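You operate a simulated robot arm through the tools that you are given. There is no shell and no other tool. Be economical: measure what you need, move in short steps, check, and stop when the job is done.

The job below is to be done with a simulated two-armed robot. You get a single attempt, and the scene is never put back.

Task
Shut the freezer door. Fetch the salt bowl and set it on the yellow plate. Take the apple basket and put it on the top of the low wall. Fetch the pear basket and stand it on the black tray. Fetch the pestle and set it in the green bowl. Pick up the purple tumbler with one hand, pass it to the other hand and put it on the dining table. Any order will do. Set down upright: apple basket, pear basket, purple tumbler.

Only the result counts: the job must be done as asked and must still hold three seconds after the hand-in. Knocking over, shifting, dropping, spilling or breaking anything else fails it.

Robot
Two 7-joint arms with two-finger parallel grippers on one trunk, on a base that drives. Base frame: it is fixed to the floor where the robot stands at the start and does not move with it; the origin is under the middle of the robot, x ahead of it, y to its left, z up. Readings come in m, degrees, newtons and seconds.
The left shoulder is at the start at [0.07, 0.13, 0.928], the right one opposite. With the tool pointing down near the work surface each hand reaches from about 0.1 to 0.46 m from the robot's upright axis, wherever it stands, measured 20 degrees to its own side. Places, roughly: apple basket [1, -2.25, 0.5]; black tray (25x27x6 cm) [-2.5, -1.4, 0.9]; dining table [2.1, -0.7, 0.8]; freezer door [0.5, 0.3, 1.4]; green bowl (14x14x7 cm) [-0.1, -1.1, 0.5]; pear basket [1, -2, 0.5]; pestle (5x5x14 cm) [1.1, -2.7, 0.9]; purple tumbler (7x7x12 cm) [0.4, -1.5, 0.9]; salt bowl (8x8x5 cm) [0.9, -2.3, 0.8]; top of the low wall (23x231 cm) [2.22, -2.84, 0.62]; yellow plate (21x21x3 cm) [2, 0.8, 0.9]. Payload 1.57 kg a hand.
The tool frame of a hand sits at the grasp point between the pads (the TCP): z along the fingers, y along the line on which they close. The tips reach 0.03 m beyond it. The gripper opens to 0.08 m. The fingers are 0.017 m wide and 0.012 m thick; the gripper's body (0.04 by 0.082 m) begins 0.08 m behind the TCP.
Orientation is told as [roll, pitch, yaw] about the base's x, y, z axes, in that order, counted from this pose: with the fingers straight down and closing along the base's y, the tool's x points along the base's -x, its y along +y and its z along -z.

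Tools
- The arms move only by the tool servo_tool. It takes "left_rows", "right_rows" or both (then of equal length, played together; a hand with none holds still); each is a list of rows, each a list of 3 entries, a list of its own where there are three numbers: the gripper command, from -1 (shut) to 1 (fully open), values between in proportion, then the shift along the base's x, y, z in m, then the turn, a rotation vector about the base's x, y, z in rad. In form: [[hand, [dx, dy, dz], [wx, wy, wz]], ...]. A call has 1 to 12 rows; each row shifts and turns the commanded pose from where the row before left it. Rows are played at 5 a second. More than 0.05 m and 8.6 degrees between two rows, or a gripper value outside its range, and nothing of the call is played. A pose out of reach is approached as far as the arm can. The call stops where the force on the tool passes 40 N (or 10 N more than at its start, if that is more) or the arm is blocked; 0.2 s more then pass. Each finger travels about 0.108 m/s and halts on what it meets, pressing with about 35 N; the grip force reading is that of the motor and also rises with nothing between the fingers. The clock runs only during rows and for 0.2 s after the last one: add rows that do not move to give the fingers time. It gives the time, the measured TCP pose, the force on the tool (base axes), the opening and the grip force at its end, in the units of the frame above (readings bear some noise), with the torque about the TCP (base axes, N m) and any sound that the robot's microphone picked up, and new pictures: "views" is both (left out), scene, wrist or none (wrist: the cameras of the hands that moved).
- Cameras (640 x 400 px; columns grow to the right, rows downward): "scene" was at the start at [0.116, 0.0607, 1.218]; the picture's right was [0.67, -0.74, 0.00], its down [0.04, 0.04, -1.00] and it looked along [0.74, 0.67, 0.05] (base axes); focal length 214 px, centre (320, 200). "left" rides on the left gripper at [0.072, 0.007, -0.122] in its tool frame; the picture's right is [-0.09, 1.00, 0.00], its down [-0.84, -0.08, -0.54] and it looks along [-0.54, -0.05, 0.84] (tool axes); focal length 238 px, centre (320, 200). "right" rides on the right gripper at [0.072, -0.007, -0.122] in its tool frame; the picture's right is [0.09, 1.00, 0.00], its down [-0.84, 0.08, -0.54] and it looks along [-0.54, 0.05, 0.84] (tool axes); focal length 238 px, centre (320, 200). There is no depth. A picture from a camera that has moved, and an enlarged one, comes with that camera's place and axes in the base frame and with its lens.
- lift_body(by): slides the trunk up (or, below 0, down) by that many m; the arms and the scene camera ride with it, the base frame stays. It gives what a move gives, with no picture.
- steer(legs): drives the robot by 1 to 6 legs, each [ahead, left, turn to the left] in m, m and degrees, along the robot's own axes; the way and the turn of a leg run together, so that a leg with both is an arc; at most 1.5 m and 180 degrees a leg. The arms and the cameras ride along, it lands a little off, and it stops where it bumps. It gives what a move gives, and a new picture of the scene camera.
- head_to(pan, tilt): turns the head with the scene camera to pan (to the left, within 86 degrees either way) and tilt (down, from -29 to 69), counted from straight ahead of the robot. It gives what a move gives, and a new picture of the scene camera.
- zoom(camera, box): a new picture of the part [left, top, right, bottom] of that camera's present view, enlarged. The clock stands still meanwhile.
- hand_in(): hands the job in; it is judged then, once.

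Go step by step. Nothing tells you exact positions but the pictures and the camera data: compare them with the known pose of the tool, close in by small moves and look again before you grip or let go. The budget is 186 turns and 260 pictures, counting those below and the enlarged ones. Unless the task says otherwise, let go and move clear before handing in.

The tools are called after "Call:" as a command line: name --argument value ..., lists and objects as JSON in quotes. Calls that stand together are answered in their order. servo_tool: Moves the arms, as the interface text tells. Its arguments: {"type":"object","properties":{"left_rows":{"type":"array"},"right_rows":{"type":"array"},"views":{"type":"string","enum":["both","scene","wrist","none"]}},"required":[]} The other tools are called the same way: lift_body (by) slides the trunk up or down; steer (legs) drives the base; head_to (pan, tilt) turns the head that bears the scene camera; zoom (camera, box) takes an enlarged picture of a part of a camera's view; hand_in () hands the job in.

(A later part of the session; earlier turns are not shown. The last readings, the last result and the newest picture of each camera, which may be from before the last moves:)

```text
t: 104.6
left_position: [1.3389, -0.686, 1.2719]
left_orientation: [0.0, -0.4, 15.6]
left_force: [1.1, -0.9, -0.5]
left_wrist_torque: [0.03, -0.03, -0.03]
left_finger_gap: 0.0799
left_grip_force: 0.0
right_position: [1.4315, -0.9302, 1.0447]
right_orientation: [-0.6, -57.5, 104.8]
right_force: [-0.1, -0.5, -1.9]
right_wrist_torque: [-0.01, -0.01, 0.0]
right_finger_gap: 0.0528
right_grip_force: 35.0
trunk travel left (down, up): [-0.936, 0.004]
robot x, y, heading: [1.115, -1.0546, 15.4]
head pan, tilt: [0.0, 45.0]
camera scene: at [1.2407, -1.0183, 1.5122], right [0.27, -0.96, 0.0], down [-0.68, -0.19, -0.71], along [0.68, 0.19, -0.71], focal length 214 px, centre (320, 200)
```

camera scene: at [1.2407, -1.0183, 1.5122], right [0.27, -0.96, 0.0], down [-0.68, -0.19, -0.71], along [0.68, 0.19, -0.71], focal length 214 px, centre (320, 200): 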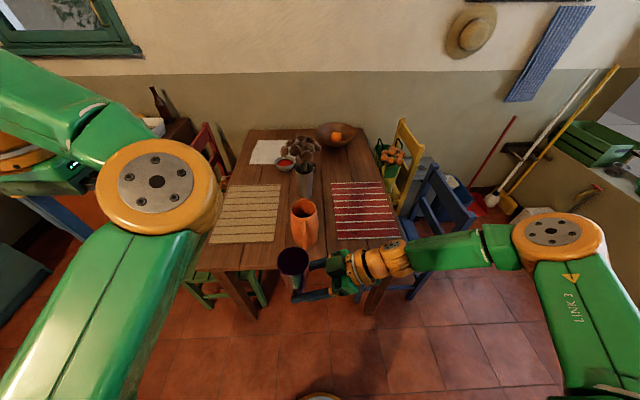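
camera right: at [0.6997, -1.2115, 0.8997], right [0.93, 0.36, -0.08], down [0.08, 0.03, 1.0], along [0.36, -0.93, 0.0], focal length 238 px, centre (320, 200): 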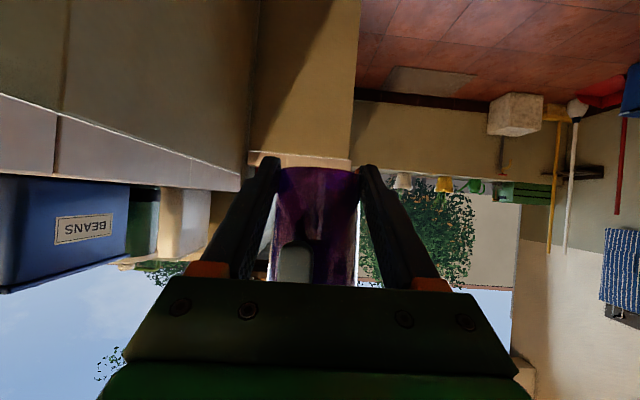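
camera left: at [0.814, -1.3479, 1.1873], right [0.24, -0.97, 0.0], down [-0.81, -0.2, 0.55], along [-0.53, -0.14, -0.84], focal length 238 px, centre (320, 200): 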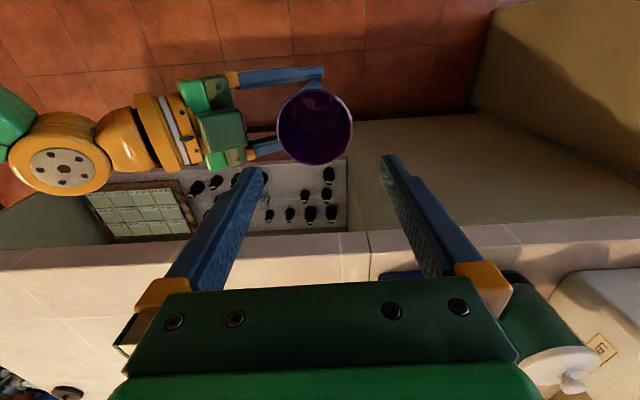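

The bare strip in front of the red mat, around (1.705, -1.03), is about 11 cm deep and free on the hand's side. I drive so the tumbler comes near it and extend the arm.

Call:
steer --legs '[[0.15, -0.185, 0]]'

Call:
servo_tool --right_rows '[[-1, [0.038, 0.011, 0], [0, 0, 0]], [-1, [0.038, 0.011, 0], [0, 0, 0]]]' --views "scene"

```text
t: 106.4
left_position: [1.5293, -0.8178, 1.2733]
left_orientation: [-0.1, -0.5, 15.7]
left_force: [-0.8, 0.1, -0.3]
left_wrist_torque: [-0.03, -0.02, -0.01]
left_finger_gap: 0.0798
left_grip_force: 0.1
right_position: [1.622, -1.0619, 1.0476]
right_orientation: [-1.0, -57.4, 105.1]
right_force: [-0.1, 0.4, -1.6]
right_wrist_torque: [-0.03, -0.03, -0.02]
right_finger_gap: 0.0531
right_grip_force: 35.1
trunk travel left (down, up): [-0.936, 0.004]
robot x, y, heading: [1.3031, -1.1867, 15.5]
head pan, tilt: [0.0, 45.0]
camera scene: at [1.4294, -1.1503, 1.5125], right [0.27, -0.96, 0.0], down [-0.68, -0.19, -0.71], along [0.68, 0.19, -0.71], focal length 214 px, centre (320, 200)
```

scene: 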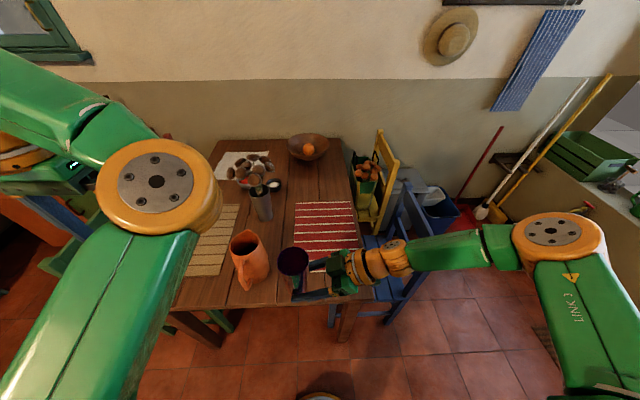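

```text
t: 107.0
left_position: [1.5331, -0.8192, 1.2713]
left_orientation: [0.0, -0.3, 15.7]
left_force: [0.2, 0.5, 0.6]
left_wrist_torque: [-0.05, 0.0, -0.03]
left_finger_gap: 0.0798
left_grip_force: 0.1
right_position: [1.7003, -1.0442, 1.0416]
right_orientation: [-0.4, -57.3, 104.7]
right_force: [-0.3, 0.1, -1.7]
right_wrist_torque: [-0.01, -0.07, -0.01]
right_finger_gap: 0.0529
right_grip_force: 34.7
trunk travel left (down, up): [-0.936, 0.004]
robot x, y, heading: [1.306, -1.1913, 15.5]
head pan, tilt: [0.0, 45.0]
camera scene: at [1.4344, -1.1505, 1.5121], right [0.27, -0.96, 0.0], down [-0.68, -0.19, -0.71], along [0.68, 0.19, -0.71], focal length 214 px, centre (320, 200)
```

scene: 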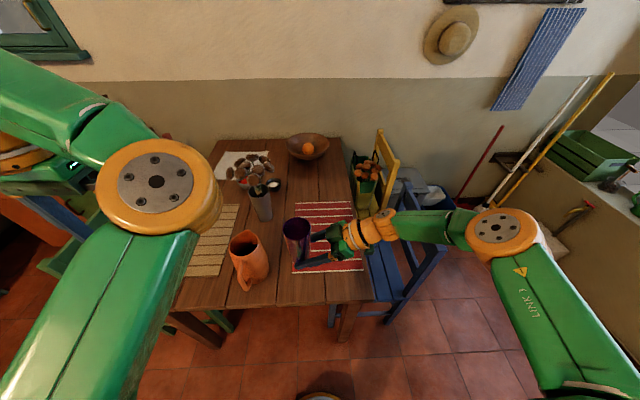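

Parallax puts the table top at about z 0.705, and the middle of the bare strip at (1.75, -1.02). I pull the left hand back out of the way, step forward 5 cm and lower the trunk.

Call:
servo_tool --left_rows '[[1, [-0.032, 0.004, 0.01], [0, 0, 0]], [1, [-0.032, 0.004, 0.01], [0, 0, 0]], [1, [-0.032, 0.004, 0.01], [0, 0, 0]], [1, [-0.032, 0.004, 0.01], [0, 0, 0]]]' --views "none"

Call:
steer --legs '[[0.055, 0, 0]]'

Call:
lift_body --by -0.2

Call:
head_to --pan 0 --tilt 45

```text
t: 108.0
left_position: [1.4026, -0.8038, 1.3116]
left_orientation: [-0.1, -0.4, 15.7]
left_force: [-0.7, -0.2, 0.7]
left_wrist_torque: [-0.02, -0.02, 0.01]
left_finger_gap: 0.0799
left_grip_force: 0.0
right_position: [1.6986, -1.0454, 1.0446]
right_orientation: [-0.7, -57.5, 105.1]
right_force: [0.6, 0.2, -1.2]
right_wrist_torque: [-0.05, -0.03, -0.04]
right_finger_gap: 0.0531
right_grip_force: 34.5
trunk travel left (down, up): [-0.936, 0.004]
robot x, y, heading: [1.3064, -1.1893, 15.2]
head pan, tilt: [0.0, 45.0]
```

```text
t: 109.0
left_position: [1.447, -0.7933, 1.3134]
left_orientation: [0.1, -0.9, 15.6]
left_force: [-1.0, -1.1, 0.9]
left_wrist_torque: [0.04, -0.08, 0.01]
left_finger_gap: 0.0799
left_grip_force: 0.1
right_position: [1.7446, -1.0327, 1.0476]
right_orientation: [-1.5, -57.5, 105.7]
right_force: [-1.6, 0.0, -1.5]
right_wrist_torque: [-0.02, -0.09, -0.04]
right_finger_gap: 0.053
right_grip_force: 35.2
trunk travel left (down, up): [-0.936, 0.004]
robot x, y, heading: [1.3569, -1.1711, 15.5]
head pan, tilt: [0.0, 45.0]
camera scene: at [1.4746, -1.1419, 1.5133], right [0.27, -0.96, 0.0], down [-0.68, -0.19, -0.71], along [0.69, 0.19, -0.7], focal length 214 px, centre (320, 200)
```

scene: 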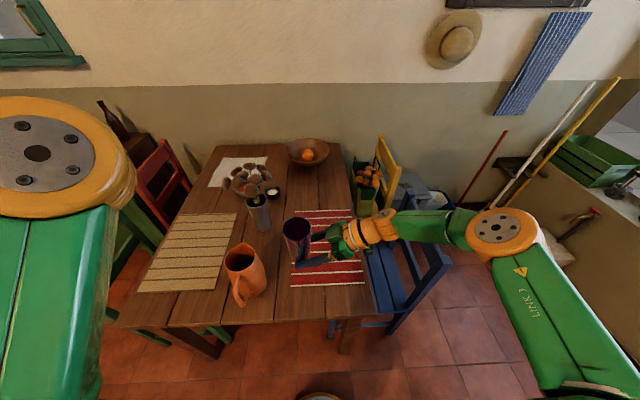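

```text
t: 111.1
left_position: [1.458, -0.7907, 1.1125]
left_orientation: [0.1, -0.4, 15.7]
left_force: [-0.5, -0.2, -0.4]
left_wrist_torque: [0.0, 0.03, -0.04]
left_finger_gap: 0.08
left_grip_force: 0.0
right_position: [1.7525, -1.0305, 0.8441]
right_orientation: [-0.6, -57.4, 104.9]
right_force: [-1.4, 0.5, -1.5]
right_wrist_torque: [-0.07, 0.01, 0.01]
right_finger_gap: 0.053
right_grip_force: 34.8
trunk travel left (down, up): [-0.736, 0.204]
robot x, y, heading: [1.3589, -1.1762, 15.3]
head pan, tilt: [0.0, 45.0]
```

```text
t: 111.7
left_position: [1.4567, -0.7904, 1.1114]
left_orientation: [0.1, -0.5, 15.7]
left_force: [0.1, 0.5, 0.3]
left_wrist_torque: [-0.02, 0.01, 0.01]
left_finger_gap: 0.0799
left_grip_force: 0.1
right_position: [1.7528, -1.0321, 0.8428]
right_orientation: [-0.6, -57.4, 104.9]
right_force: [-0.3, 0.3, -2.0]
right_wrist_torque: [-0.01, 0.0, -0.01]
right_finger_gap: 0.053
right_grip_force: 34.9
trunk travel left (down, up): [-0.736, 0.204]
robot x, y, heading: [1.3595, -1.1746, 15.6]
head pan, tilt: [0.0, 45.0]
camera scene: at [1.486, -1.1387, 1.3122], right [0.27, -0.96, 0.0], down [-0.68, -0.19, -0.71], along [0.68, 0.19, -0.71], focal length 214 px, centre (320, 200)
```

scene: 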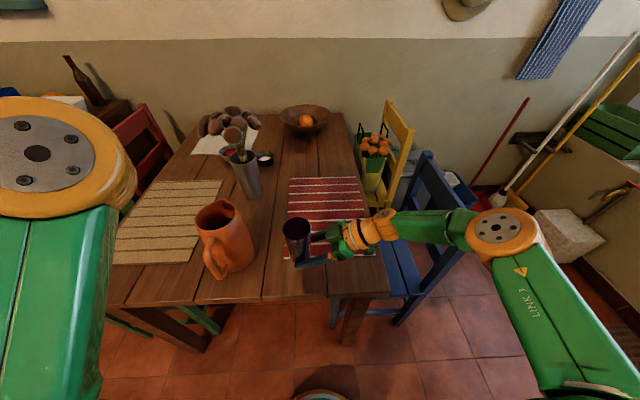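

Call:
servo_tool --right_rows '[[-1, [0, 0, -0.03], [0, 0, 0]], [-1, [0, 0, -0.03], [0, 0, 0]], [-1, [0, 0, -0.015], [0, 0, 0]]]' --views "both"

```text
t: 112.7
left_position: [1.4532, -0.7934, 1.1128]
left_orientation: [0.2, -0.7, 15.7]
left_force: [-0.3, -0.6, 0.5]
left_wrist_torque: [0.01, 0.04, 0.0]
left_finger_gap: 0.0799
left_grip_force: 0.1
right_position: [1.7538, -1.0302, 0.7758]
right_orientation: [-1.9, -58.2, 105.9]
right_force: [-4.2, -1.9, 18.1]
right_wrist_torque: [0.54, -0.55, 0.08]
right_finger_gap: 0.0527
right_grip_force: 34.6
trunk travel left (down, up): [-0.736, 0.204]
robot x, y, heading: [1.3573, -1.1737, 15.5]
head pan, tilt: [0.0, 45.0]
stopped in row 3 (right hand): the force on the tool passed its limit at 43 N (the readings are from after the stop); the commanded pose is now the measured one
camera scene: at [1.4805, -1.1425, 1.313], right [0.26, -0.96, 0.0], down [-0.68, -0.19, -0.71], along [0.68, 0.19, -0.7], focal length 214 px, centre (320, 200)
camera right: at [1.7941, -1.1657, 0.7783], right [-0.95, -0.29, -0.1], down [-0.09, -0.05, 1.0], along [-0.29, 0.96, 0.02], focal length 238 px, centre (320, 200)
```

scene: 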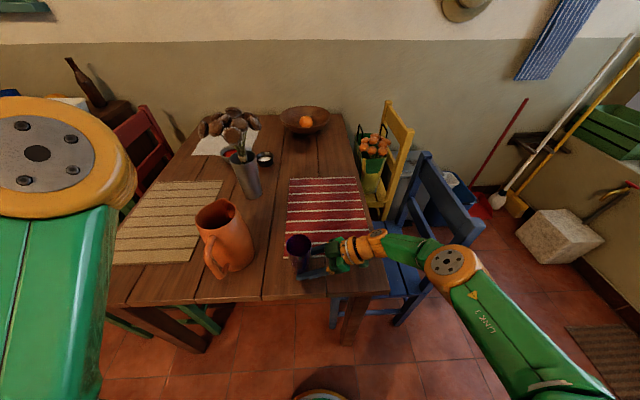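
right: 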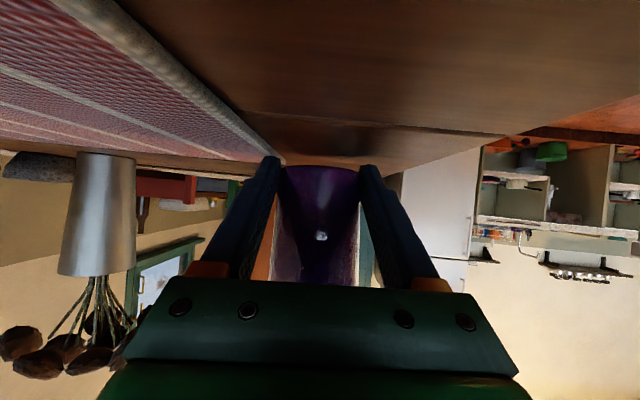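

The hand met resistance at z 0.776. I zoom in to see whether it's the tumbler base or the hand that touches.

Call:
zoom --camera "right" --box '[200, 90, 440, 240]'

Call:
zoom --camera "scene" --box '[220, 210, 400, 320]'

```text
2.67 times, centred on (320, 165) of right
camera zoom: at [1.7941, -1.1657, 0.7783], right [-0.95, -0.29, -0.1], down [-0.09, -0.05, 1.0], along [-0.29, 0.96, 0.02], focal length 636 px, centre (320, 293)
```

zoom: 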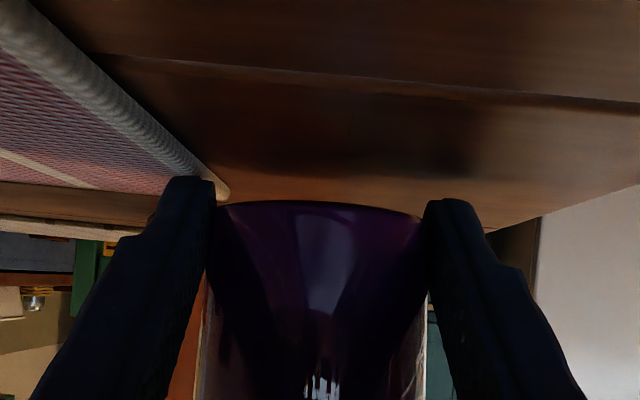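

```text
3.56 times, centred on (310, 265) of scene
camera zoom: at [1.4805, -1.1425, 1.313], right [0.26, -0.96, 0.0], down [-0.68, -0.19, -0.71], along [0.68, 0.19, -0.7], focal length 763 px, centre (356, -31)
```

zoom: 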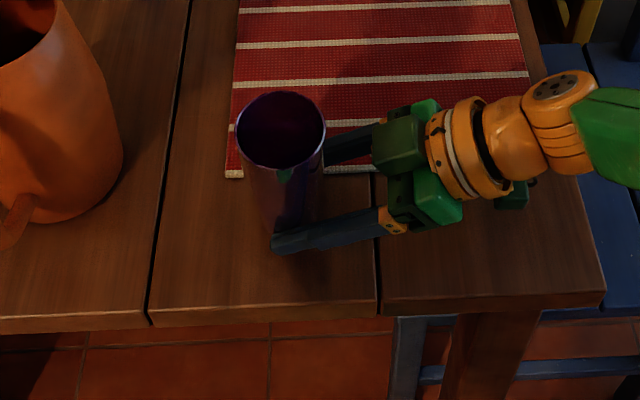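

The table top is about z 0.75, so the base is resting on it (force 18 N) and clear of the mat. I relieve the pressure slightly and open the hand.

Call:
servo_tool --right_rows '[[-1, [0, 0, 0.004], [0, 0, 0]], [-1, [0, 0, 0], [0, 0, 0]]]' --views "wrist"

```text
t: 113.3
left_position: [1.4557, -0.7902, 1.1113]
left_orientation: [0.2, -0.4, 15.7]
left_force: [-0.9, 0.5, -0.4]
left_wrist_torque: [-0.04, 0.01, -0.02]
left_finger_gap: 0.0804
left_grip_force: 0.1
right_position: [1.7553, -1.0295, 0.7765]
right_orientation: [-1.8, -57.9, 105.5]
right_force: [-2.8, -1.3, 3.8]
right_wrist_torque: [0.07, -0.12, 0.03]
right_finger_gap: 0.0527
right_grip_force: 34.8
trunk travel left (down, up): [-0.736, 0.204]
robot x, y, heading: [1.3557, -1.176, 15.5]
head pan, tilt: [0.0, 45.0]
camera right: at [1.7958, -1.1647, 0.7801], right [-0.95, -0.29, -0.09], down [-0.09, -0.04, 1.0], along [-0.29, 0.96, 0.01], focal length 238 px, centre (320, 200)
```

right: 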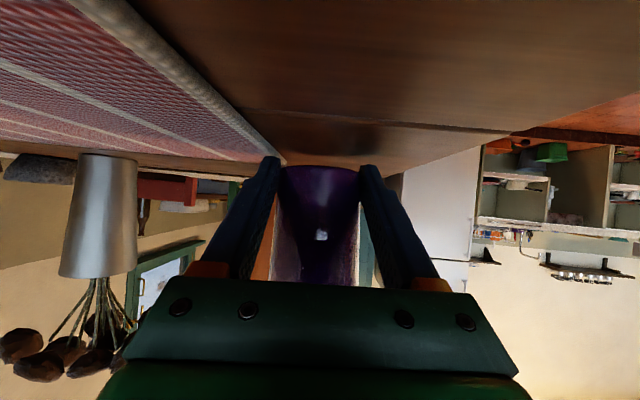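

Call:
servo_tool --right_rows '[[1, [0, 0, 0], [0, 0, 0]], [1, [0, 0, 0], [0, 0, 0]], [1, [0.006, -0.025, 0.012], [0, 0, 0]], [1, [0.006, -0.025, 0.015], [0, 0, 0]], [1, [0.006, -0.025, 0.02], [0, 0, 0]], [1, [0.006, -0.025, 0.02], [0, 0, 0]]]'

```text
t: 114.7
left_position: [1.4558, -0.79, 1.1121]
left_orientation: [0.1, -0.5, 15.7]
left_force: [0.8, -0.3, 0.5]
left_wrist_torque: [-0.01, -0.03, -0.03]
left_finger_gap: 0.0801
left_grip_force: 0.1
right_position: [1.7795, -1.1287, 0.8433]
right_orientation: [-1.4, -58.0, 105.3]
right_force: [0.0, 0.2, 0.4]
right_wrist_torque: [0.03, 0.01, 0.01]
right_finger_gap: 0.0801
right_grip_force: 0.0
trunk travel left (down, up): [-0.736, 0.204]
robot x, y, heading: [1.3575, -1.1764, 15.4]
head pan, tilt: [0.0, 45.0]
camera scene: at [1.4855, -1.1398, 1.3123], right [0.27, -0.96, 0.0], down [-0.68, -0.19, -0.71], along [0.68, 0.19, -0.71], focal length 214 px, centre (320, 200)
camera right: at [1.8206, -1.2646, 0.8474], right [-0.95, -0.29, -0.09], down [-0.08, -0.04, 1.0], along [-0.29, 0.96, 0.01], focal length 238 px, centre (320, 200)
```

scene: 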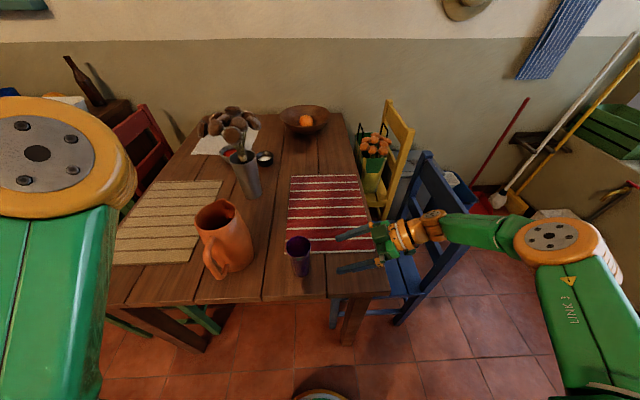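
right: 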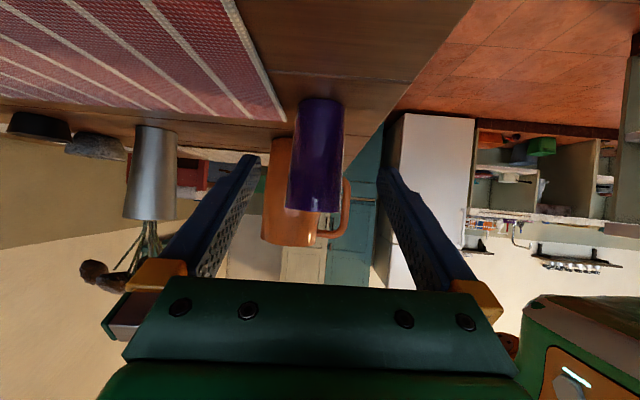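

The tumbler stands upright on bare table. I back off, and return the right hand to pointing down.

Call:
steer --legs '[[-0.22, 0, 0]]'

Call:
servo_tool --right_rows '[[1, [-0.01, -0.01, 0.01], [-0.122, -0.033, 0]], [1, [-0.01, -0.01, 0.01], [-0.122, -0.033, 0]], [1, [-0.01, -0.01, 0.01], [-0.122, -0.033, 0]], [1, [-0.01, -0.01, 0.01], [-0.122, -0.033, 0]], [1, [-0.01, -0.01, 0.01], [-0.122, -0.033, 0]], [1, [-0.01, -0.01, 0.01], [-0.122, -0.033, 0]], [1, [-0.01, -0.01, 0.01], [-0.122, -0.033, 0]], [1, [-0.01, -0.01, 0.01], [-0.122, -0.033, 0]]]' --views "none"

Call:
servo_tool --right_rows '[[1, [0, 0, 0], [0, 0, -0.131]], [1, [0, 0, 0], [0, 0, -0.131]], [1, [0, 0, 0], [0, 0, -0.131]], [1, [0, 0, 0], [0, 0, -0.131]], [1, [0, 0, 0], [0, 0, -0.131]], [1, [0, 0, 0], [0, 0, -0.131]], [1, [0, 0, 0], [0, 0, -0.131]], [1, [0, 0, 0], [0, 0, -0.131]], [1, [0, 0, 0], [0, 0, -0.131]], [1, [0, 0, 0], [0, 0, -0.131]], [1, [0, 0, 0], [0, 0, -0.131]], [1, [0, 0, 0], [0, 0, -0.131]]]' --views "none"

```text
t: 116.4
left_position: [1.2425, -0.8495, 1.1116]
left_orientation: [0.2, -0.3, 15.8]
left_force: [-0.4, -0.1, -0.4]
left_wrist_torque: [-0.01, 0.0, 0.0]
left_finger_gap: 0.08
left_grip_force: 0.0
right_position: [1.5654, -1.1854, 0.8424]
right_orientation: [-1.3, -58.0, 105.3]
right_force: [0.7, -0.1, -1.3]
right_wrist_torque: [-0.02, 0.01, 0.0]
right_finger_gap: 0.08
right_grip_force: 0.1
trunk travel left (down, up): [-0.736, 0.204]
robot x, y, heading: [1.1439, -1.2346, 15.4]
head pan, tilt: [0.0, 45.0]
camera scene: at [1.2725, -1.1975, 1.312], right [0.27, -0.96, 0.0], down [-0.68, -0.19, -0.71], along [0.68, 0.19, -0.71], focal length 214 px, centre (320, 200)
```

scene: 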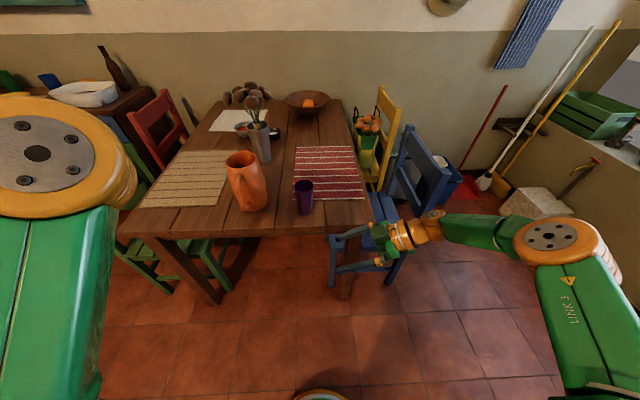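

```text
t: 118.4
left_position: [1.2431, -0.8492, 1.1115]
left_orientation: [0.2, -0.3, 15.9]
left_force: [0.2, -0.8, 0.6]
left_wrist_torque: [0.01, 0.01, -0.02]
left_finger_gap: 0.0802
left_grip_force: 0.0
right_position: [1.3493, -1.1746, 0.9073]
right_orientation: [6.4, -1.8, 104.4]
right_force: [0.6, 0.8, -0.1]
right_wrist_torque: [0.01, 0.05, 0.0]
right_finger_gap: 0.0797
right_grip_force: 0.1
right hand out of reach, approached as far as the arm can: row 1, 2, 3, 4, 5, 6, 7, 8
trunk travel left (down, up): [-0.736, 0.204]
robot x, y, heading: [1.1439, -1.2327, 15.5]
head pan, tilt: [0.0, 45.0]
stopped in row 8 (right hand): the arm was blocked; the commanded pose is now the measured one
```

```text
t: 121.0
left_position: [1.2411, -0.8494, 1.1099]
left_orientation: [0.2, -0.4, 15.7]
left_force: [0.0, -0.2, 0.0]
left_wrist_torque: [0.01, -0.03, -0.01]
left_finger_gap: 0.0801
left_grip_force: 0.0
right_position: [1.3309, -1.1812, 0.8945]
right_orientation: [6.9, 5.1, 15.0]
right_force: [4.5, 2.8, -2.7]
right_wrist_torque: [-0.3, 0.63, -0.03]
right_finger_gap: 0.0802
right_grip_force: 0.0
trunk travel left (down, up): [-0.736, 0.204]
robot x, y, heading: [1.1428, -1.2356, 15.5]
head pan, tilt: [0.0, 45.0]
stopped in row 12 (right hand): the force on the tool passed its limit at 52 N (the readings are from after the stop); the commanded pose is now the measured one
```

Call:
servo_tool --right_rows '[[1, [0.035, 0.0, 0.02], [0, 0, 0]], [1, [0.035, -0.02, 0.02], [-0.047, -0.058, 0]], [1, [0.025, -0.03, 0.02], [-0.047, -0.058, 0]], [1, [0.01, -0.04, 0.02], [0, 0, 0]]]' --views "none"

Call:
steer --legs '[[0.0, -0.35, 0], [0, 0, 180]]'

Call:
head_to --pan 20 --tilt 30

```text
t: 122.0
left_position: [1.2426, -0.8493, 1.1104]
left_orientation: [0.0, -0.5, 15.8]
left_force: [-0.4, 0.1, -0.6]
left_wrist_torque: [0.01, 0.0, -0.01]
left_finger_gap: 0.0797
left_grip_force: 0.1
right_position: [1.3883, -1.219, 0.9261]
right_orientation: [-0.2, -0.5, 14.9]
right_force: [-0.3, -0.2, 0.5]
right_wrist_torque: [-0.02, 0.0, -0.03]
right_finger_gap: 0.0801
right_grip_force: 0.1
right hand out of reach, approached as far as the arm can: row 2, 3, 4
trunk travel left (down, up): [-0.736, 0.204]
robot x, y, heading: [1.1452, -1.2357, 15.5]
head pan, tilt: [0.0, 45.0]
```

```text
t: 131.9
left_position: [1.1804, -1.9696, 1.1123]
left_orientation: [0.1, -0.4, -158.4]
left_force: [-0.1, 0.9, -0.2]
left_wrist_torque: [-0.01, 0.01, 0.0]
left_finger_gap: 0.0802
left_grip_force: 0.0
right_position: [0.9964, -1.615, 0.9257]
right_orientation: [-0.3, -0.2, -159.5]
right_force: [0.1, 0.0, 0.0]
right_wrist_torque: [-0.02, 0.03, 0.0]
right_finger_gap: 0.0799
right_grip_force: 0.1
trunk travel left (down, up): [-0.736, 0.204]
robot x, y, heading: [1.2372, -1.5745, -158.8]
head pan, tilt: [0.0, 45.0]
camera scene: at [1.118, -1.626, 1.3123], right [-0.4, 0.92, 0.0], down [0.65, 0.28, -0.71], along [-0.65, -0.28, -0.71], focal length 214 px, centre (320, 200)
```

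scene: 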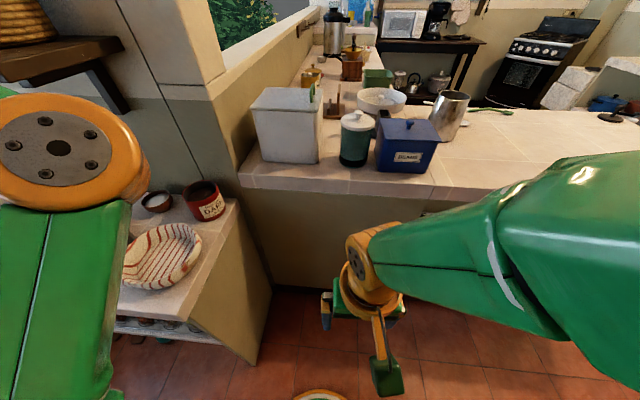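

```text
t: 132.7
left_position: [1.1794, -1.9685, 1.1127]
left_orientation: [0.1, -0.4, -158.4]
left_force: [-0.2, -1.1, 0.3]
left_wrist_torque: [0.0, -0.01, 0.01]
left_finger_gap: 0.0799
left_grip_force: 0.1
right_position: [0.9979, -1.617, 0.9248]
right_orientation: [-0.3, -0.2, -159.3]
right_force: [-0.5, 0.1, 0.9]
right_wrist_torque: [-0.01, -0.01, -0.04]
right_finger_gap: 0.0799
right_grip_force: 0.1
trunk travel left (down, up): [-0.736, 0.204]
robot x, y, heading: [1.2354, -1.5742, -158.9]
head pan, tilt: [20.0, 30.0]
camera scene: at [1.1247, -1.6533, 1.3348], right [-0.66, 0.75, 0.0], down [0.38, 0.33, -0.87], along [-0.65, -0.57, -0.5], focal length 214 px, centre (320, 200)
```

scene: 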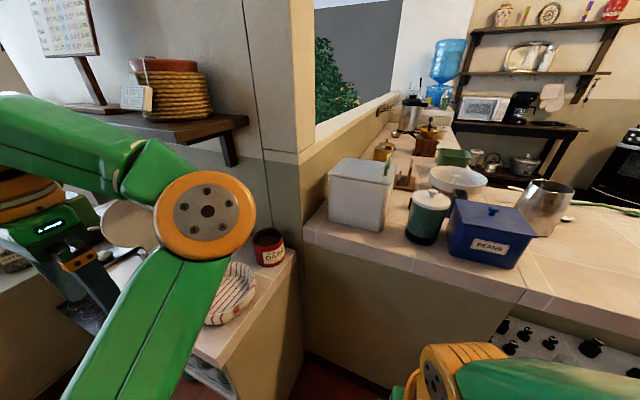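

Beside the red can I see the small salt bowl, near (0.91, -2.25). I shift left along the narrow counter to see everything on and under it.

Call:
steer --legs '[[-0.15, 0.45, 0]]'

Call:
head_to --pan -5 --tilt 45

```text
t: 135.6
left_position: [1.4842, -2.3367, 1.1102]
left_orientation: [0.0, -0.4, -158.6]
left_force: [-0.8, -0.1, -0.2]
left_wrist_torque: [-0.02, -0.02, 0.02]
left_finger_gap: 0.08
left_grip_force: 0.0
right_position: [1.3016, -1.9824, 0.9261]
right_orientation: [-0.3, -0.3, -159.5]
right_force: [-0.6, 0.2, 0.1]
right_wrist_torque: [-0.01, -0.01, 0.01]
right_finger_gap: 0.0802
right_grip_force: 0.0
trunk travel left (down, up): [-0.736, 0.204]
robot x, y, heading: [1.5446, -1.9453, -158.8]
head pan, tilt: [20.0, 30.0]
camera scene: at [1.4287, -2.0209, 1.3348], right [-0.66, 0.75, 0.0], down [0.38, 0.33, -0.87], along [-0.65, -0.57, -0.5], focal length 214 px, centre (320, 200)
```

scene: 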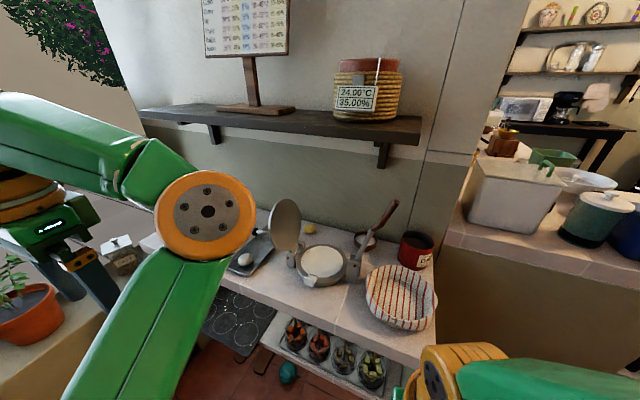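

```text
t: 136.5
left_position: [1.4838, -2.3376, 1.1111]
left_orientation: [0.1, -0.3, -158.6]
left_force: [0.7, -0.3, -0.6]
left_wrist_torque: [0.04, 0.01, -0.01]
left_finger_gap: 0.0802
left_grip_force: 0.1
right_position: [1.3027, -1.9845, 0.9254]
right_orientation: [-0.3, -0.2, -159.4]
right_force: [-0.2, 0.6, 0.1]
right_wrist_torque: [0.0, 0.03, 0.01]
right_finger_gap: 0.0801
right_grip_force: 0.1
trunk travel left (down, up): [-0.736, 0.204]
robot x, y, heading: [1.5424, -1.947, -158.8]
head pan, tilt: [-5.0, 45.0]
camera scene: at [1.4201, -1.9945, 1.3173], right [-0.38, 0.93, 0.0], down [0.61, 0.25, -0.75], along [-0.69, -0.28, -0.66], focal length 214 px, centre (320, 200)
```

scene: 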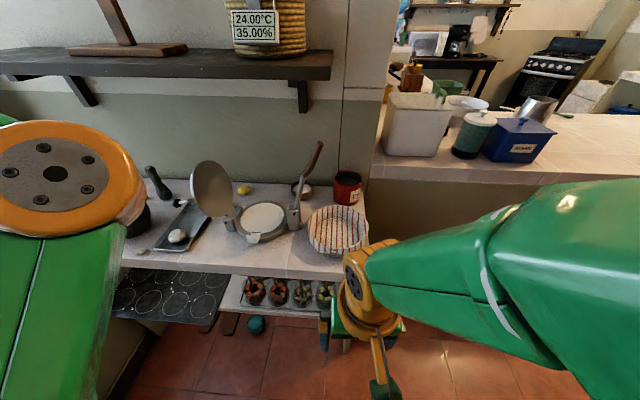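

Call:
zoom --camera "scene" --box '[210, 260, 360, 350]'

Call:
zoom --camera "scene" --box '[110, 130, 390, 280]'

```text
4.27 times, centred on (285, 305) of scene
camera zoom: at [1.4201, -1.9945, 1.3173], right [-0.38, 0.93, 0.0], down [0.61, 0.25, -0.75], along [-0.69, -0.28, -0.66], focal length 915 px, centre (469, -248)
```

zoom: 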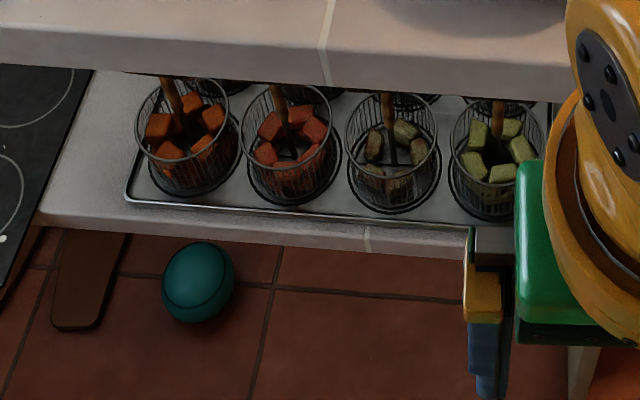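

```text
2.29 times, centred on (250, 205) of scene
camera zoom: at [1.4201, -1.9945, 1.3173], right [-0.38, 0.93, 0.0], down [0.61, 0.25, -0.75], along [-0.69, -0.28, -0.66], focal length 490 px, centre (480, 189)
```

zoom: 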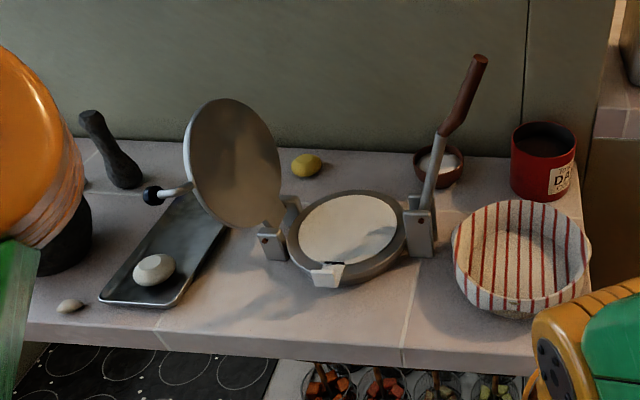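

The shelf holds several wire baskets with different chunks, so I need a closer look to tell apple from pear. I back up a little and lower the trunk to look in.

Call:
steer --legs '[[-0.12, 0.1, 0]]'

Call:
lift_body --by -0.4

Call:
head_to --pan 0 --tilt 35

Call:
zoom --camera "scene" --box '[160, 100, 480, 300]'

```text
t: 137.9
left_position: [1.6284, -2.3865, 1.1124]
left_orientation: [0.2, -0.3, -158.5]
left_force: [-0.3, -0.4, -0.1]
left_wrist_torque: [0.0, 0.0, 0.01]
left_finger_gap: 0.0797
left_grip_force: 0.1
right_position: [1.4473, -2.0331, 0.9254]
right_orientation: [-0.2, 0.0, -159.4]
right_force: [-0.6, 0.2, 0.5]
right_wrist_torque: [0.03, 0.0, 0.01]
right_finger_gap: 0.0799
right_grip_force: 0.0
trunk travel left (down, up): [-0.736, 0.204]
robot x, y, heading: [1.6917, -1.9973, -158.6]
head pan, tilt: [-5.0, 45.0]
camera scene: at [1.5654, -2.0432, 1.316], right [-0.38, 0.92, 0.0], down [0.62, 0.26, -0.74], along [-0.68, -0.28, -0.67], focal length 214 px, centre (320, 200)
```

scene: 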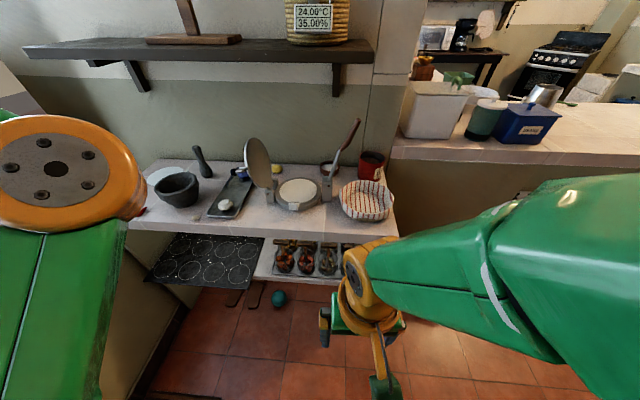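

```text
t: 141.7
left_position: [1.6323, -2.3873, 0.7111]
left_orientation: [0.0, -0.3, -158.6]
left_force: [-0.1, -0.2, 0.2]
left_wrist_torque: [0.0, 0.03, 0.01]
left_finger_gap: 0.0802
left_grip_force: 0.1
right_position: [1.4499, -2.0335, 0.5252]
right_orientation: [-0.2, -0.2, -159.4]
right_force: [1.3, -0.8, 0.0]
right_wrist_torque: [0.02, 0.0, 0.02]
right_finger_gap: 0.0803
right_grip_force: 0.0
trunk travel left (down, up): [-0.336, 0.604]
robot x, y, heading: [1.6875, -1.9986, -158.9]
head pan, tilt: [-5.0, 45.0]
```

```text
t: 142.4
left_position: [1.633, -2.388, 0.7108]
left_orientation: [0.1, -0.4, -158.5]
left_force: [-0.4, -0.2, 0.2]
left_wrist_torque: [0.05, 0.01, 0.01]
left_finger_gap: 0.0801
left_grip_force: 0.1
right_position: [1.45, -2.0332, 0.525]
right_orientation: [-0.3, -0.4, -159.3]
right_force: [0.2, 0.3, -0.6]
right_wrist_torque: [0.04, 0.0, 0.0]
right_finger_gap: 0.08
right_grip_force: 0.1
trunk travel left (down, up): [-0.336, 0.604]
robot x, y, heading: [1.6942, -1.9918, -158.7]
head pan, tilt: [0.0, 35.0]
camera scene: at [1.565, -2.0457, 0.9243], right [-0.39, 0.92, 0.0], down [0.55, 0.23, -0.8], along [-0.74, -0.31, -0.6], focal length 214 px, centre (320, 200)
```

scene: 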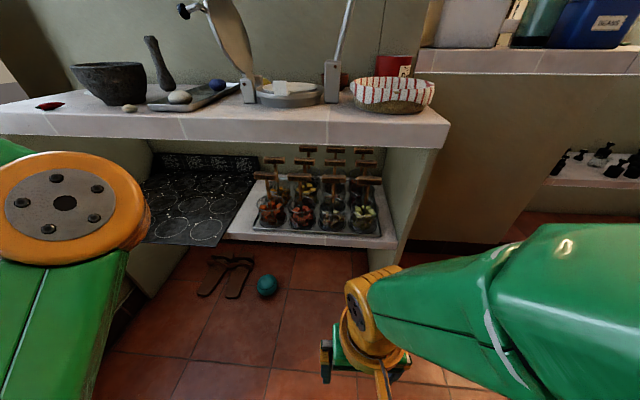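

```text
2.00 times, centred on (320, 200) of scene
camera zoom: at [1.565, -2.0457, 0.9243], right [-0.39, 0.92, 0.0], down [0.55, 0.23, -0.8], along [-0.74, -0.31, -0.6], focal length 429 px, centre (320, 200)
```

zoom: 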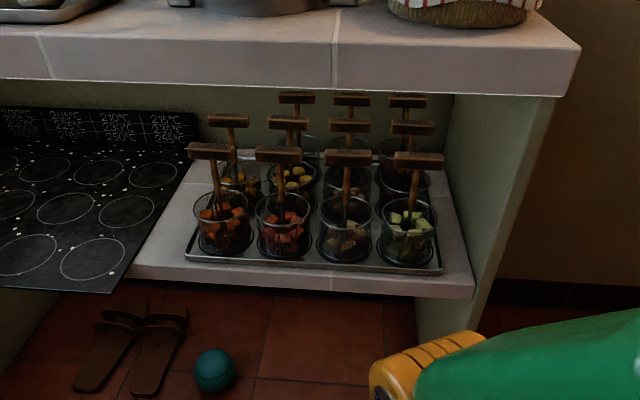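

Call:
zoom --camera "scene" --box '[240, 140, 400, 240]'

Call:
zoom --camera "scene" --box '[140, 145, 270, 245]'

```text
4.00 times, centred on (320, 190) of scene
camera zoom: at [1.565, -2.0457, 0.9243], right [-0.39, 0.92, 0.0], down [0.55, 0.23, -0.8], along [-0.74, -0.31, -0.6], focal length 858 px, centre (320, 240)
```

zoom: 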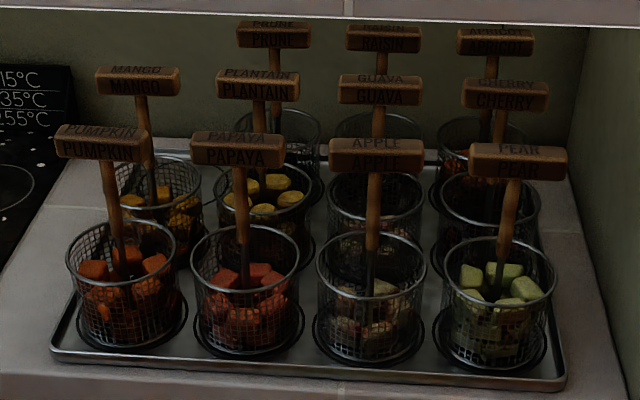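

```text
4.00 times, centred on (205, 195) of scene
camera zoom: at [1.565, -2.0457, 0.9243], right [-0.39, 0.92, 0.0], down [0.55, 0.23, -0.8], along [-0.74, -0.31, -0.6], focal length 858 px, centre (780, 220)
```

zoom: 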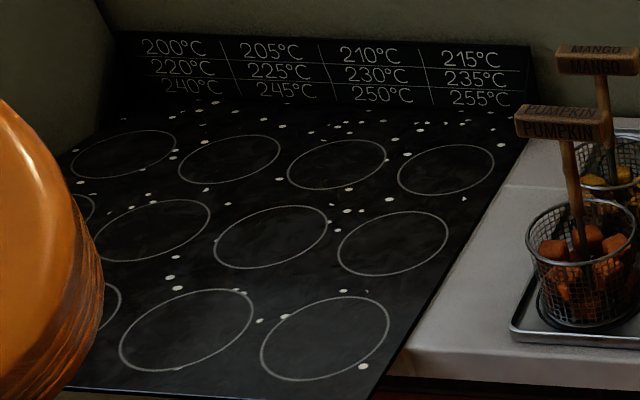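

The handles are labelled: APPLE is the third and PEAR the fourth basket of the front row, with T-bars at about (1.126, -2.188) and (1.096, -2.108), z 0.645. I raise the trunk a bit and pitch the left hand forward so it can take the apple bar by its ends.

Call:
lift_body --by 0.2

Call:
servo_tool --left_rows '[[0.7, [-0.02, 0.012, -0.01], [-0.0476, 0.122, 0]], [0.7, [-0.02, 0.012, -0.01], [-0.0476, 0.122, 0]], [0.7, [-0.02, 0.012, -0.01], [-0.0476, 0.122, 0]], [0.7, [-0.02, 0.012, -0.02], [-0.0476, 0.122, 0]], [0.7, [-0.02, 0.012, -0.02], [-0.0476, 0.122, 0]], [0.7, [-0.02, 0.012, -0.02], [-0.0476, 0.122, 0]], [0.7, [-0.02, 0.012, -0.02], [-0.0476, 0.122, 0]], [0.7, [-0.02, 0.012, -0.02], [-0.0476, 0.122, 0]], [0.7, [-0.01, 0.012, -0.02], [0, 0, 0]], [0.7, [-0.01, 0.012, -0.02], [0, 0, 0]]]' --right_rows '[[1, [-0.0073, 0.0186, 0], [0, 0, 0]], [1, [-0.0073, 0.0186, 0], [0, 0, 0]], [1, [-0.0073, 0.0186, 0], [0, 0, 0]], [1, [-0.0073, 0.0186, 0], [0, 0, 0]], [1, [-0.0073, 0.0186, 0], [0, 0, 0]], [1, [-0.0073, 0.0186, 0], [0, 0, 0]], [1, [-0.0073, 0.0186, 0], [0, 0, 0]], [1, [-0.0073, 0.0186, 0], [0, 0, 0]], [1, [0, 0, 0], [0, 0, 0]], [1, [0, 0, 0], [0, 0, 0]]]' --views "both"

```text
t: 144.6
left_position: [1.6321, -2.387, 0.9121]
left_orientation: [0.1, -0.4, -158.5]
left_force: [-0.1, -0.3, -0.1]
left_wrist_torque: [0.0, -0.05, -0.03]
left_finger_gap: 0.0797
left_grip_force: 0.1
right_position: [1.4491, -2.0329, 0.7256]
right_orientation: [-0.3, -0.1, -159.4]
right_force: [0.2, 0.2, 0.0]
right_wrist_torque: [0.01, 0.0, 0.0]
right_finger_gap: 0.08
right_grip_force: 0.1
trunk travel left (down, up): [-0.536, 0.404]
robot x, y, heading: [1.6912, -1.9923, -158.9]
head pan, tilt: [0.0, 35.0]
```

```text
t: 146.8
left_position: [1.437, -2.408, 0.8047]
left_orientation: [-0.3, -60.4, -158.3]
left_force: [-0.1, -0.2, 0.8]
left_wrist_torque: [0.0, -0.02, -0.02]
left_finger_gap: 0.0681
left_grip_force: 0.0
left hand out of reach, approached as far as the arm can: row 4, 5, 6, 7, 8, 9, 10
right_position: [1.4654, -1.9954, 0.7084]
right_orientation: [-0.3, -0.1, -159.3]
right_force: [-0.8, -0.4, 0.5]
right_wrist_torque: [0.02, 0.0, -0.01]
right_finger_gap: 0.0801
right_grip_force: 0.1
right hand out of reach, approached as far as the arm can: row 1, 2, 3, 4, 5, 6, 7, 8
trunk travel left (down, up): [-0.536, 0.404]
robot x, y, heading: [1.6889, -1.9953, -158.7]
head pan, tilt: [0.0, 35.0]
camera scene: at [1.5633, -2.0433, 1.1271], right [-0.36, 0.93, 0.0], down [0.53, 0.21, -0.82], along [-0.76, -0.3, -0.57], focal length 214 px, centre (320, 200)
camera right: at [1.5322, -1.9634, 0.8296], right [0.44, -0.9, 0.0], down [-0.75, -0.37, 0.54], along [-0.49, -0.23, -0.84], focal length 238 px, centre (320, 200)
camera left: at [1.5721, -2.3614, 0.8038], right [0.32, -0.94, 0.08], down [0.03, 0.09, 1.0], along [-0.95, -0.32, 0.05], focal length 238 px, centre (320, 200)
```

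scene: 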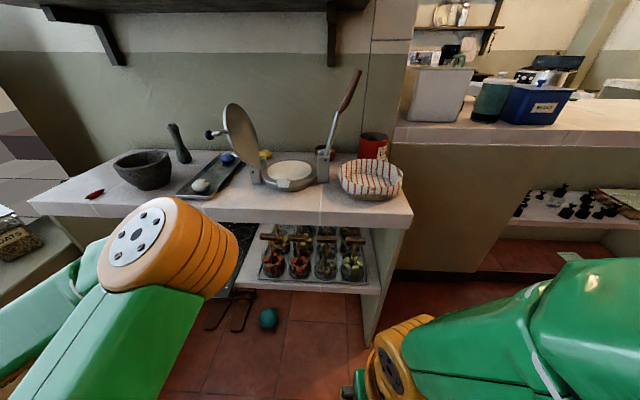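
right: 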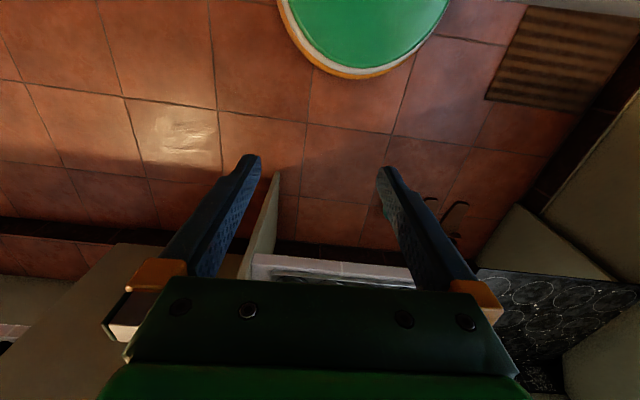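
left: 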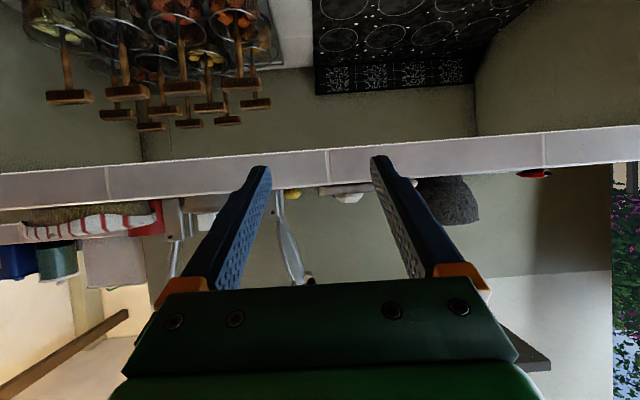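

The left hand is pitched well. I let the base bring it in front of the APPLE bar and lower the trunk 11 cm.

Call:
lift_body --by -0.11

Call:
steer --legs '[[0.08, -0.317, 0]]'

Call:
zoom --camera "left" --box '[0, 0, 640, 400]'

```text
t: 148.2
left_position: [1.4371, -2.4086, 0.6944]
left_orientation: [-0.5, -60.4, -158.1]
left_force: [1.0, -0.5, -0.7]
left_wrist_torque: [-0.02, 0.0, 0.0]
left_finger_gap: 0.0681
left_grip_force: 0.0
right_position: [1.4663, -1.9951, 0.5979]
right_orientation: [-0.4, -0.2, -159.4]
right_force: [-0.2, -1.0, 0.4]
right_wrist_torque: [-0.02, -0.02, 0.02]
right_finger_gap: 0.0801
right_grip_force: 0.0
trunk travel left (down, up): [-0.426, 0.514]
robot x, y, heading: [1.6923, -1.9949, -159.0]
head pan, tilt: [0.0, 35.0]
```

```text
t: 150.4
left_position: [1.2474, -2.1401, 0.6952]
left_orientation: [-0.3, -60.5, -158.3]
left_force: [0.4, -0.3, -0.4]
left_wrist_torque: [0.0, -0.02, 0.01]
left_finger_gap: 0.068
left_grip_force: 0.0
right_position: [1.2762, -1.7285, 0.5985]
right_orientation: [-0.3, -0.1, -159.4]
right_force: [0.2, 0.3, 0.2]
right_wrist_torque: [-0.01, -0.02, -0.02]
right_finger_gap: 0.0801
right_grip_force: 0.0
trunk travel left (down, up): [-0.426, 0.514]
robot x, y, heading: [1.5019, -1.7276, -158.8]
head pan, tilt: [0.0, 35.0]
camera scene: at [1.3735, -1.7765, 1.017], right [-0.36, 0.93, 0.0], down [0.54, 0.21, -0.82], along [-0.76, -0.29, -0.57], focal length 214 px, centre (320, 200)
```

scene: 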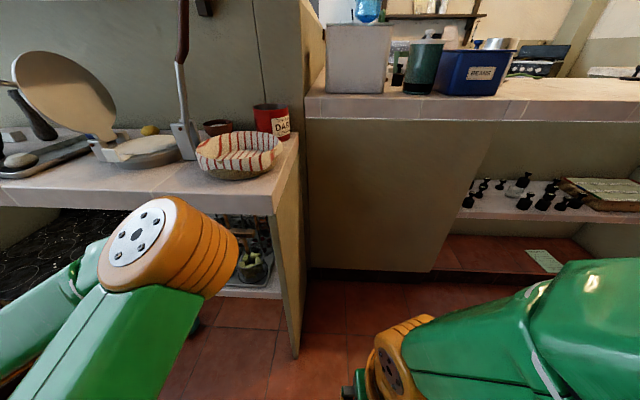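

```text
1.00 times, centred on (320, 200) of left (not enlarged: the box is as wide or as high as the picture)
camera zoom: at [1.3819, -2.0945, 0.6938], right [0.32, -0.94, 0.08], down [0.03, 0.09, 1.0], along [-0.95, -0.32, 0.05], focal length 238 px, centre (320, 200)
```

zoom: 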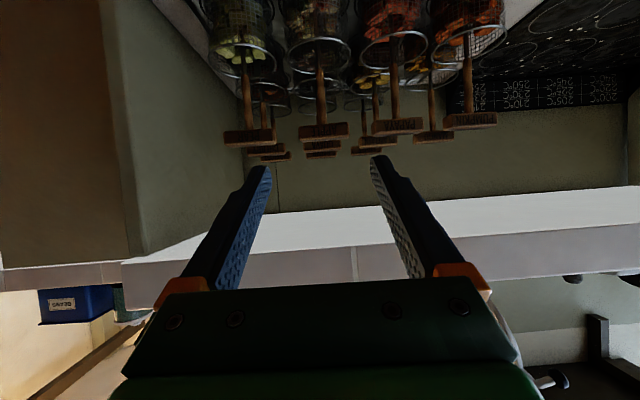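

The bars are visible (upside-down): PEAR, APPLE, PAPAYA, PUMPKIN from left; the APPLE bar is centred between my fingers. I move in along the tool axis, stopping short to check.

Call:
servo_tool --left_rows '[[0.7, [-0.04, -0.016, -0.018], [0, 0, 0]], [0.7, [-0.036, -0.015, -0.017], [0, 0, 0]]]' --views "wrist"

```text
t: 151.0
left_position: [1.1696, -2.1724, 0.6596]
left_orientation: [-0.4, -60.3, -158.3]
left_force: [-0.2, 0.4, 0.4]
left_wrist_torque: [0.01, 0.01, 0.01]
left_finger_gap: 0.068
left_grip_force: 0.0
right_position: [1.2769, -1.728, 0.5974]
right_orientation: [-0.3, 0.0, -159.5]
right_force: [-0.2, 0.0, -0.1]
right_wrist_torque: [0.01, -0.02, 0.03]
right_finger_gap: 0.08
right_grip_force: 0.0
trunk travel left (down, up): [-0.426, 0.514]
robot x, y, heading: [1.5004, -1.7278, -159.2]
head pan, tilt: [0.0, 35.0]
camera left: at [1.3041, -2.1257, 0.6583], right [0.32, -0.94, 0.08], down [0.03, 0.09, 1.0], along [-0.95, -0.32, 0.05], focal length 238 px, centre (320, 200)
```

left: 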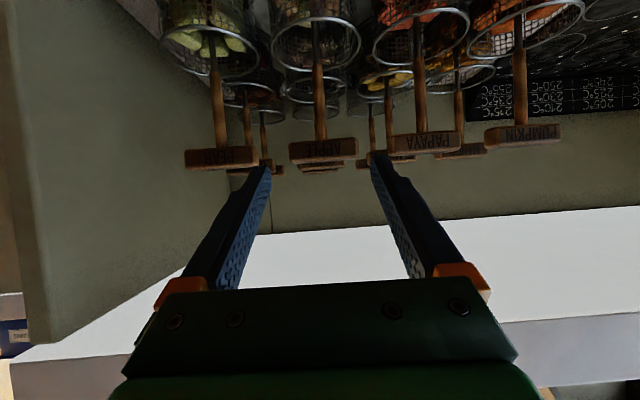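

Call:
servo_tool --left_rows '[[0.7, [-0.024, -0.01, -0.015], [0, 0, 0]], [0.7, [-0.022, -0.01, -0.014], [0, 0, 0]]]' --views "wrist"

```text
t: 151.6
left_position: [1.1262, -2.192, 0.631]
left_orientation: [-0.4, -60.3, -158.2]
left_force: [0.5, -0.4, -0.3]
left_wrist_torque: [0.01, 0.0, -0.01]
left_finger_gap: 0.068
left_grip_force: 0.0
right_position: [1.277, -1.7276, 0.5981]
right_orientation: [-0.3, -0.2, -159.5]
right_force: [-0.2, -0.2, -0.7]
right_wrist_torque: [0.0, 0.0, 0.02]
right_finger_gap: 0.0803
right_grip_force: 0.0
trunk travel left (down, up): [-0.426, 0.514]
robot x, y, heading: [1.5039, -1.7282, -159.0]
head pan, tilt: [0.0, 35.0]
camera left: at [1.2604, -2.1455, 0.6308], right [0.32, -0.94, 0.08], down [0.03, 0.09, 1.0], along [-0.95, -0.32, 0.05], focal length 238 px, centre (320, 200)
```

left: 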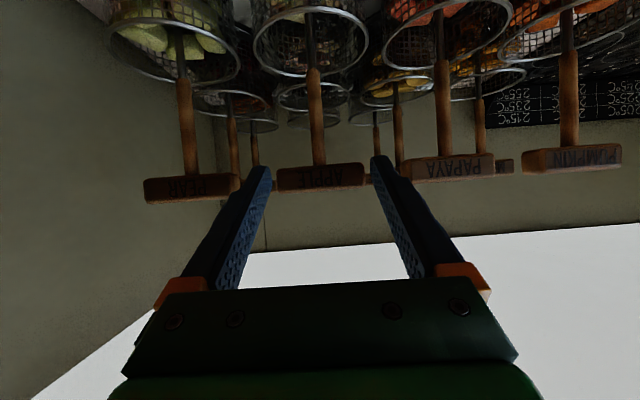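

The bar is between the pads. I drop 6 mm, close, and lift slightly.

Call:
servo_tool --left_rows '[[0.7, [0, 0, -0.006], [0, 0, 0]], [-1, [0, 0, 0], [0, 0, 0]], [-1, [0, 0, 0], [0, 0, 0]], [-1, [0, 0, 0.015], [0, 0, 0]]]' --views "wrist"

```text
t: 152.6
left_position: [1.1264, -2.1906, 0.6379]
left_orientation: [-0.3, -60.3, -158.3]
left_force: [-0.2, 0.3, -2.5]
left_wrist_torque: [0.03, -0.14, 0.0]
left_finger_gap: 0.0635
left_grip_force: 35.0
right_position: [1.277, -1.728, 0.5992]
right_orientation: [-0.3, -0.2, -159.5]
right_force: [-0.5, 0.0, -0.4]
right_wrist_torque: [-0.02, 0.03, 0.02]
right_finger_gap: 0.0798
right_grip_force: 0.1
trunk travel left (down, up): [-0.426, 0.514]
robot x, y, heading: [1.4968, -1.727, -159.0]
head pan, tilt: [0.0, 35.0]
camera left: at [1.26, -2.1456, 0.6387], right [0.32, -0.94, 0.08], down [0.03, 0.09, 1.0], along [-0.95, -0.32, 0.05], focal length 238 px, centre (320, 200)
```

left: 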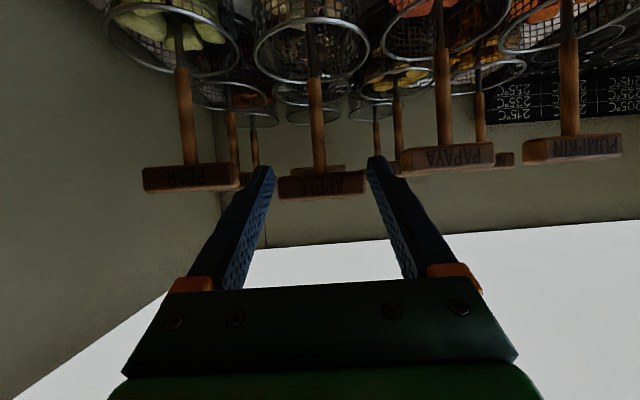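

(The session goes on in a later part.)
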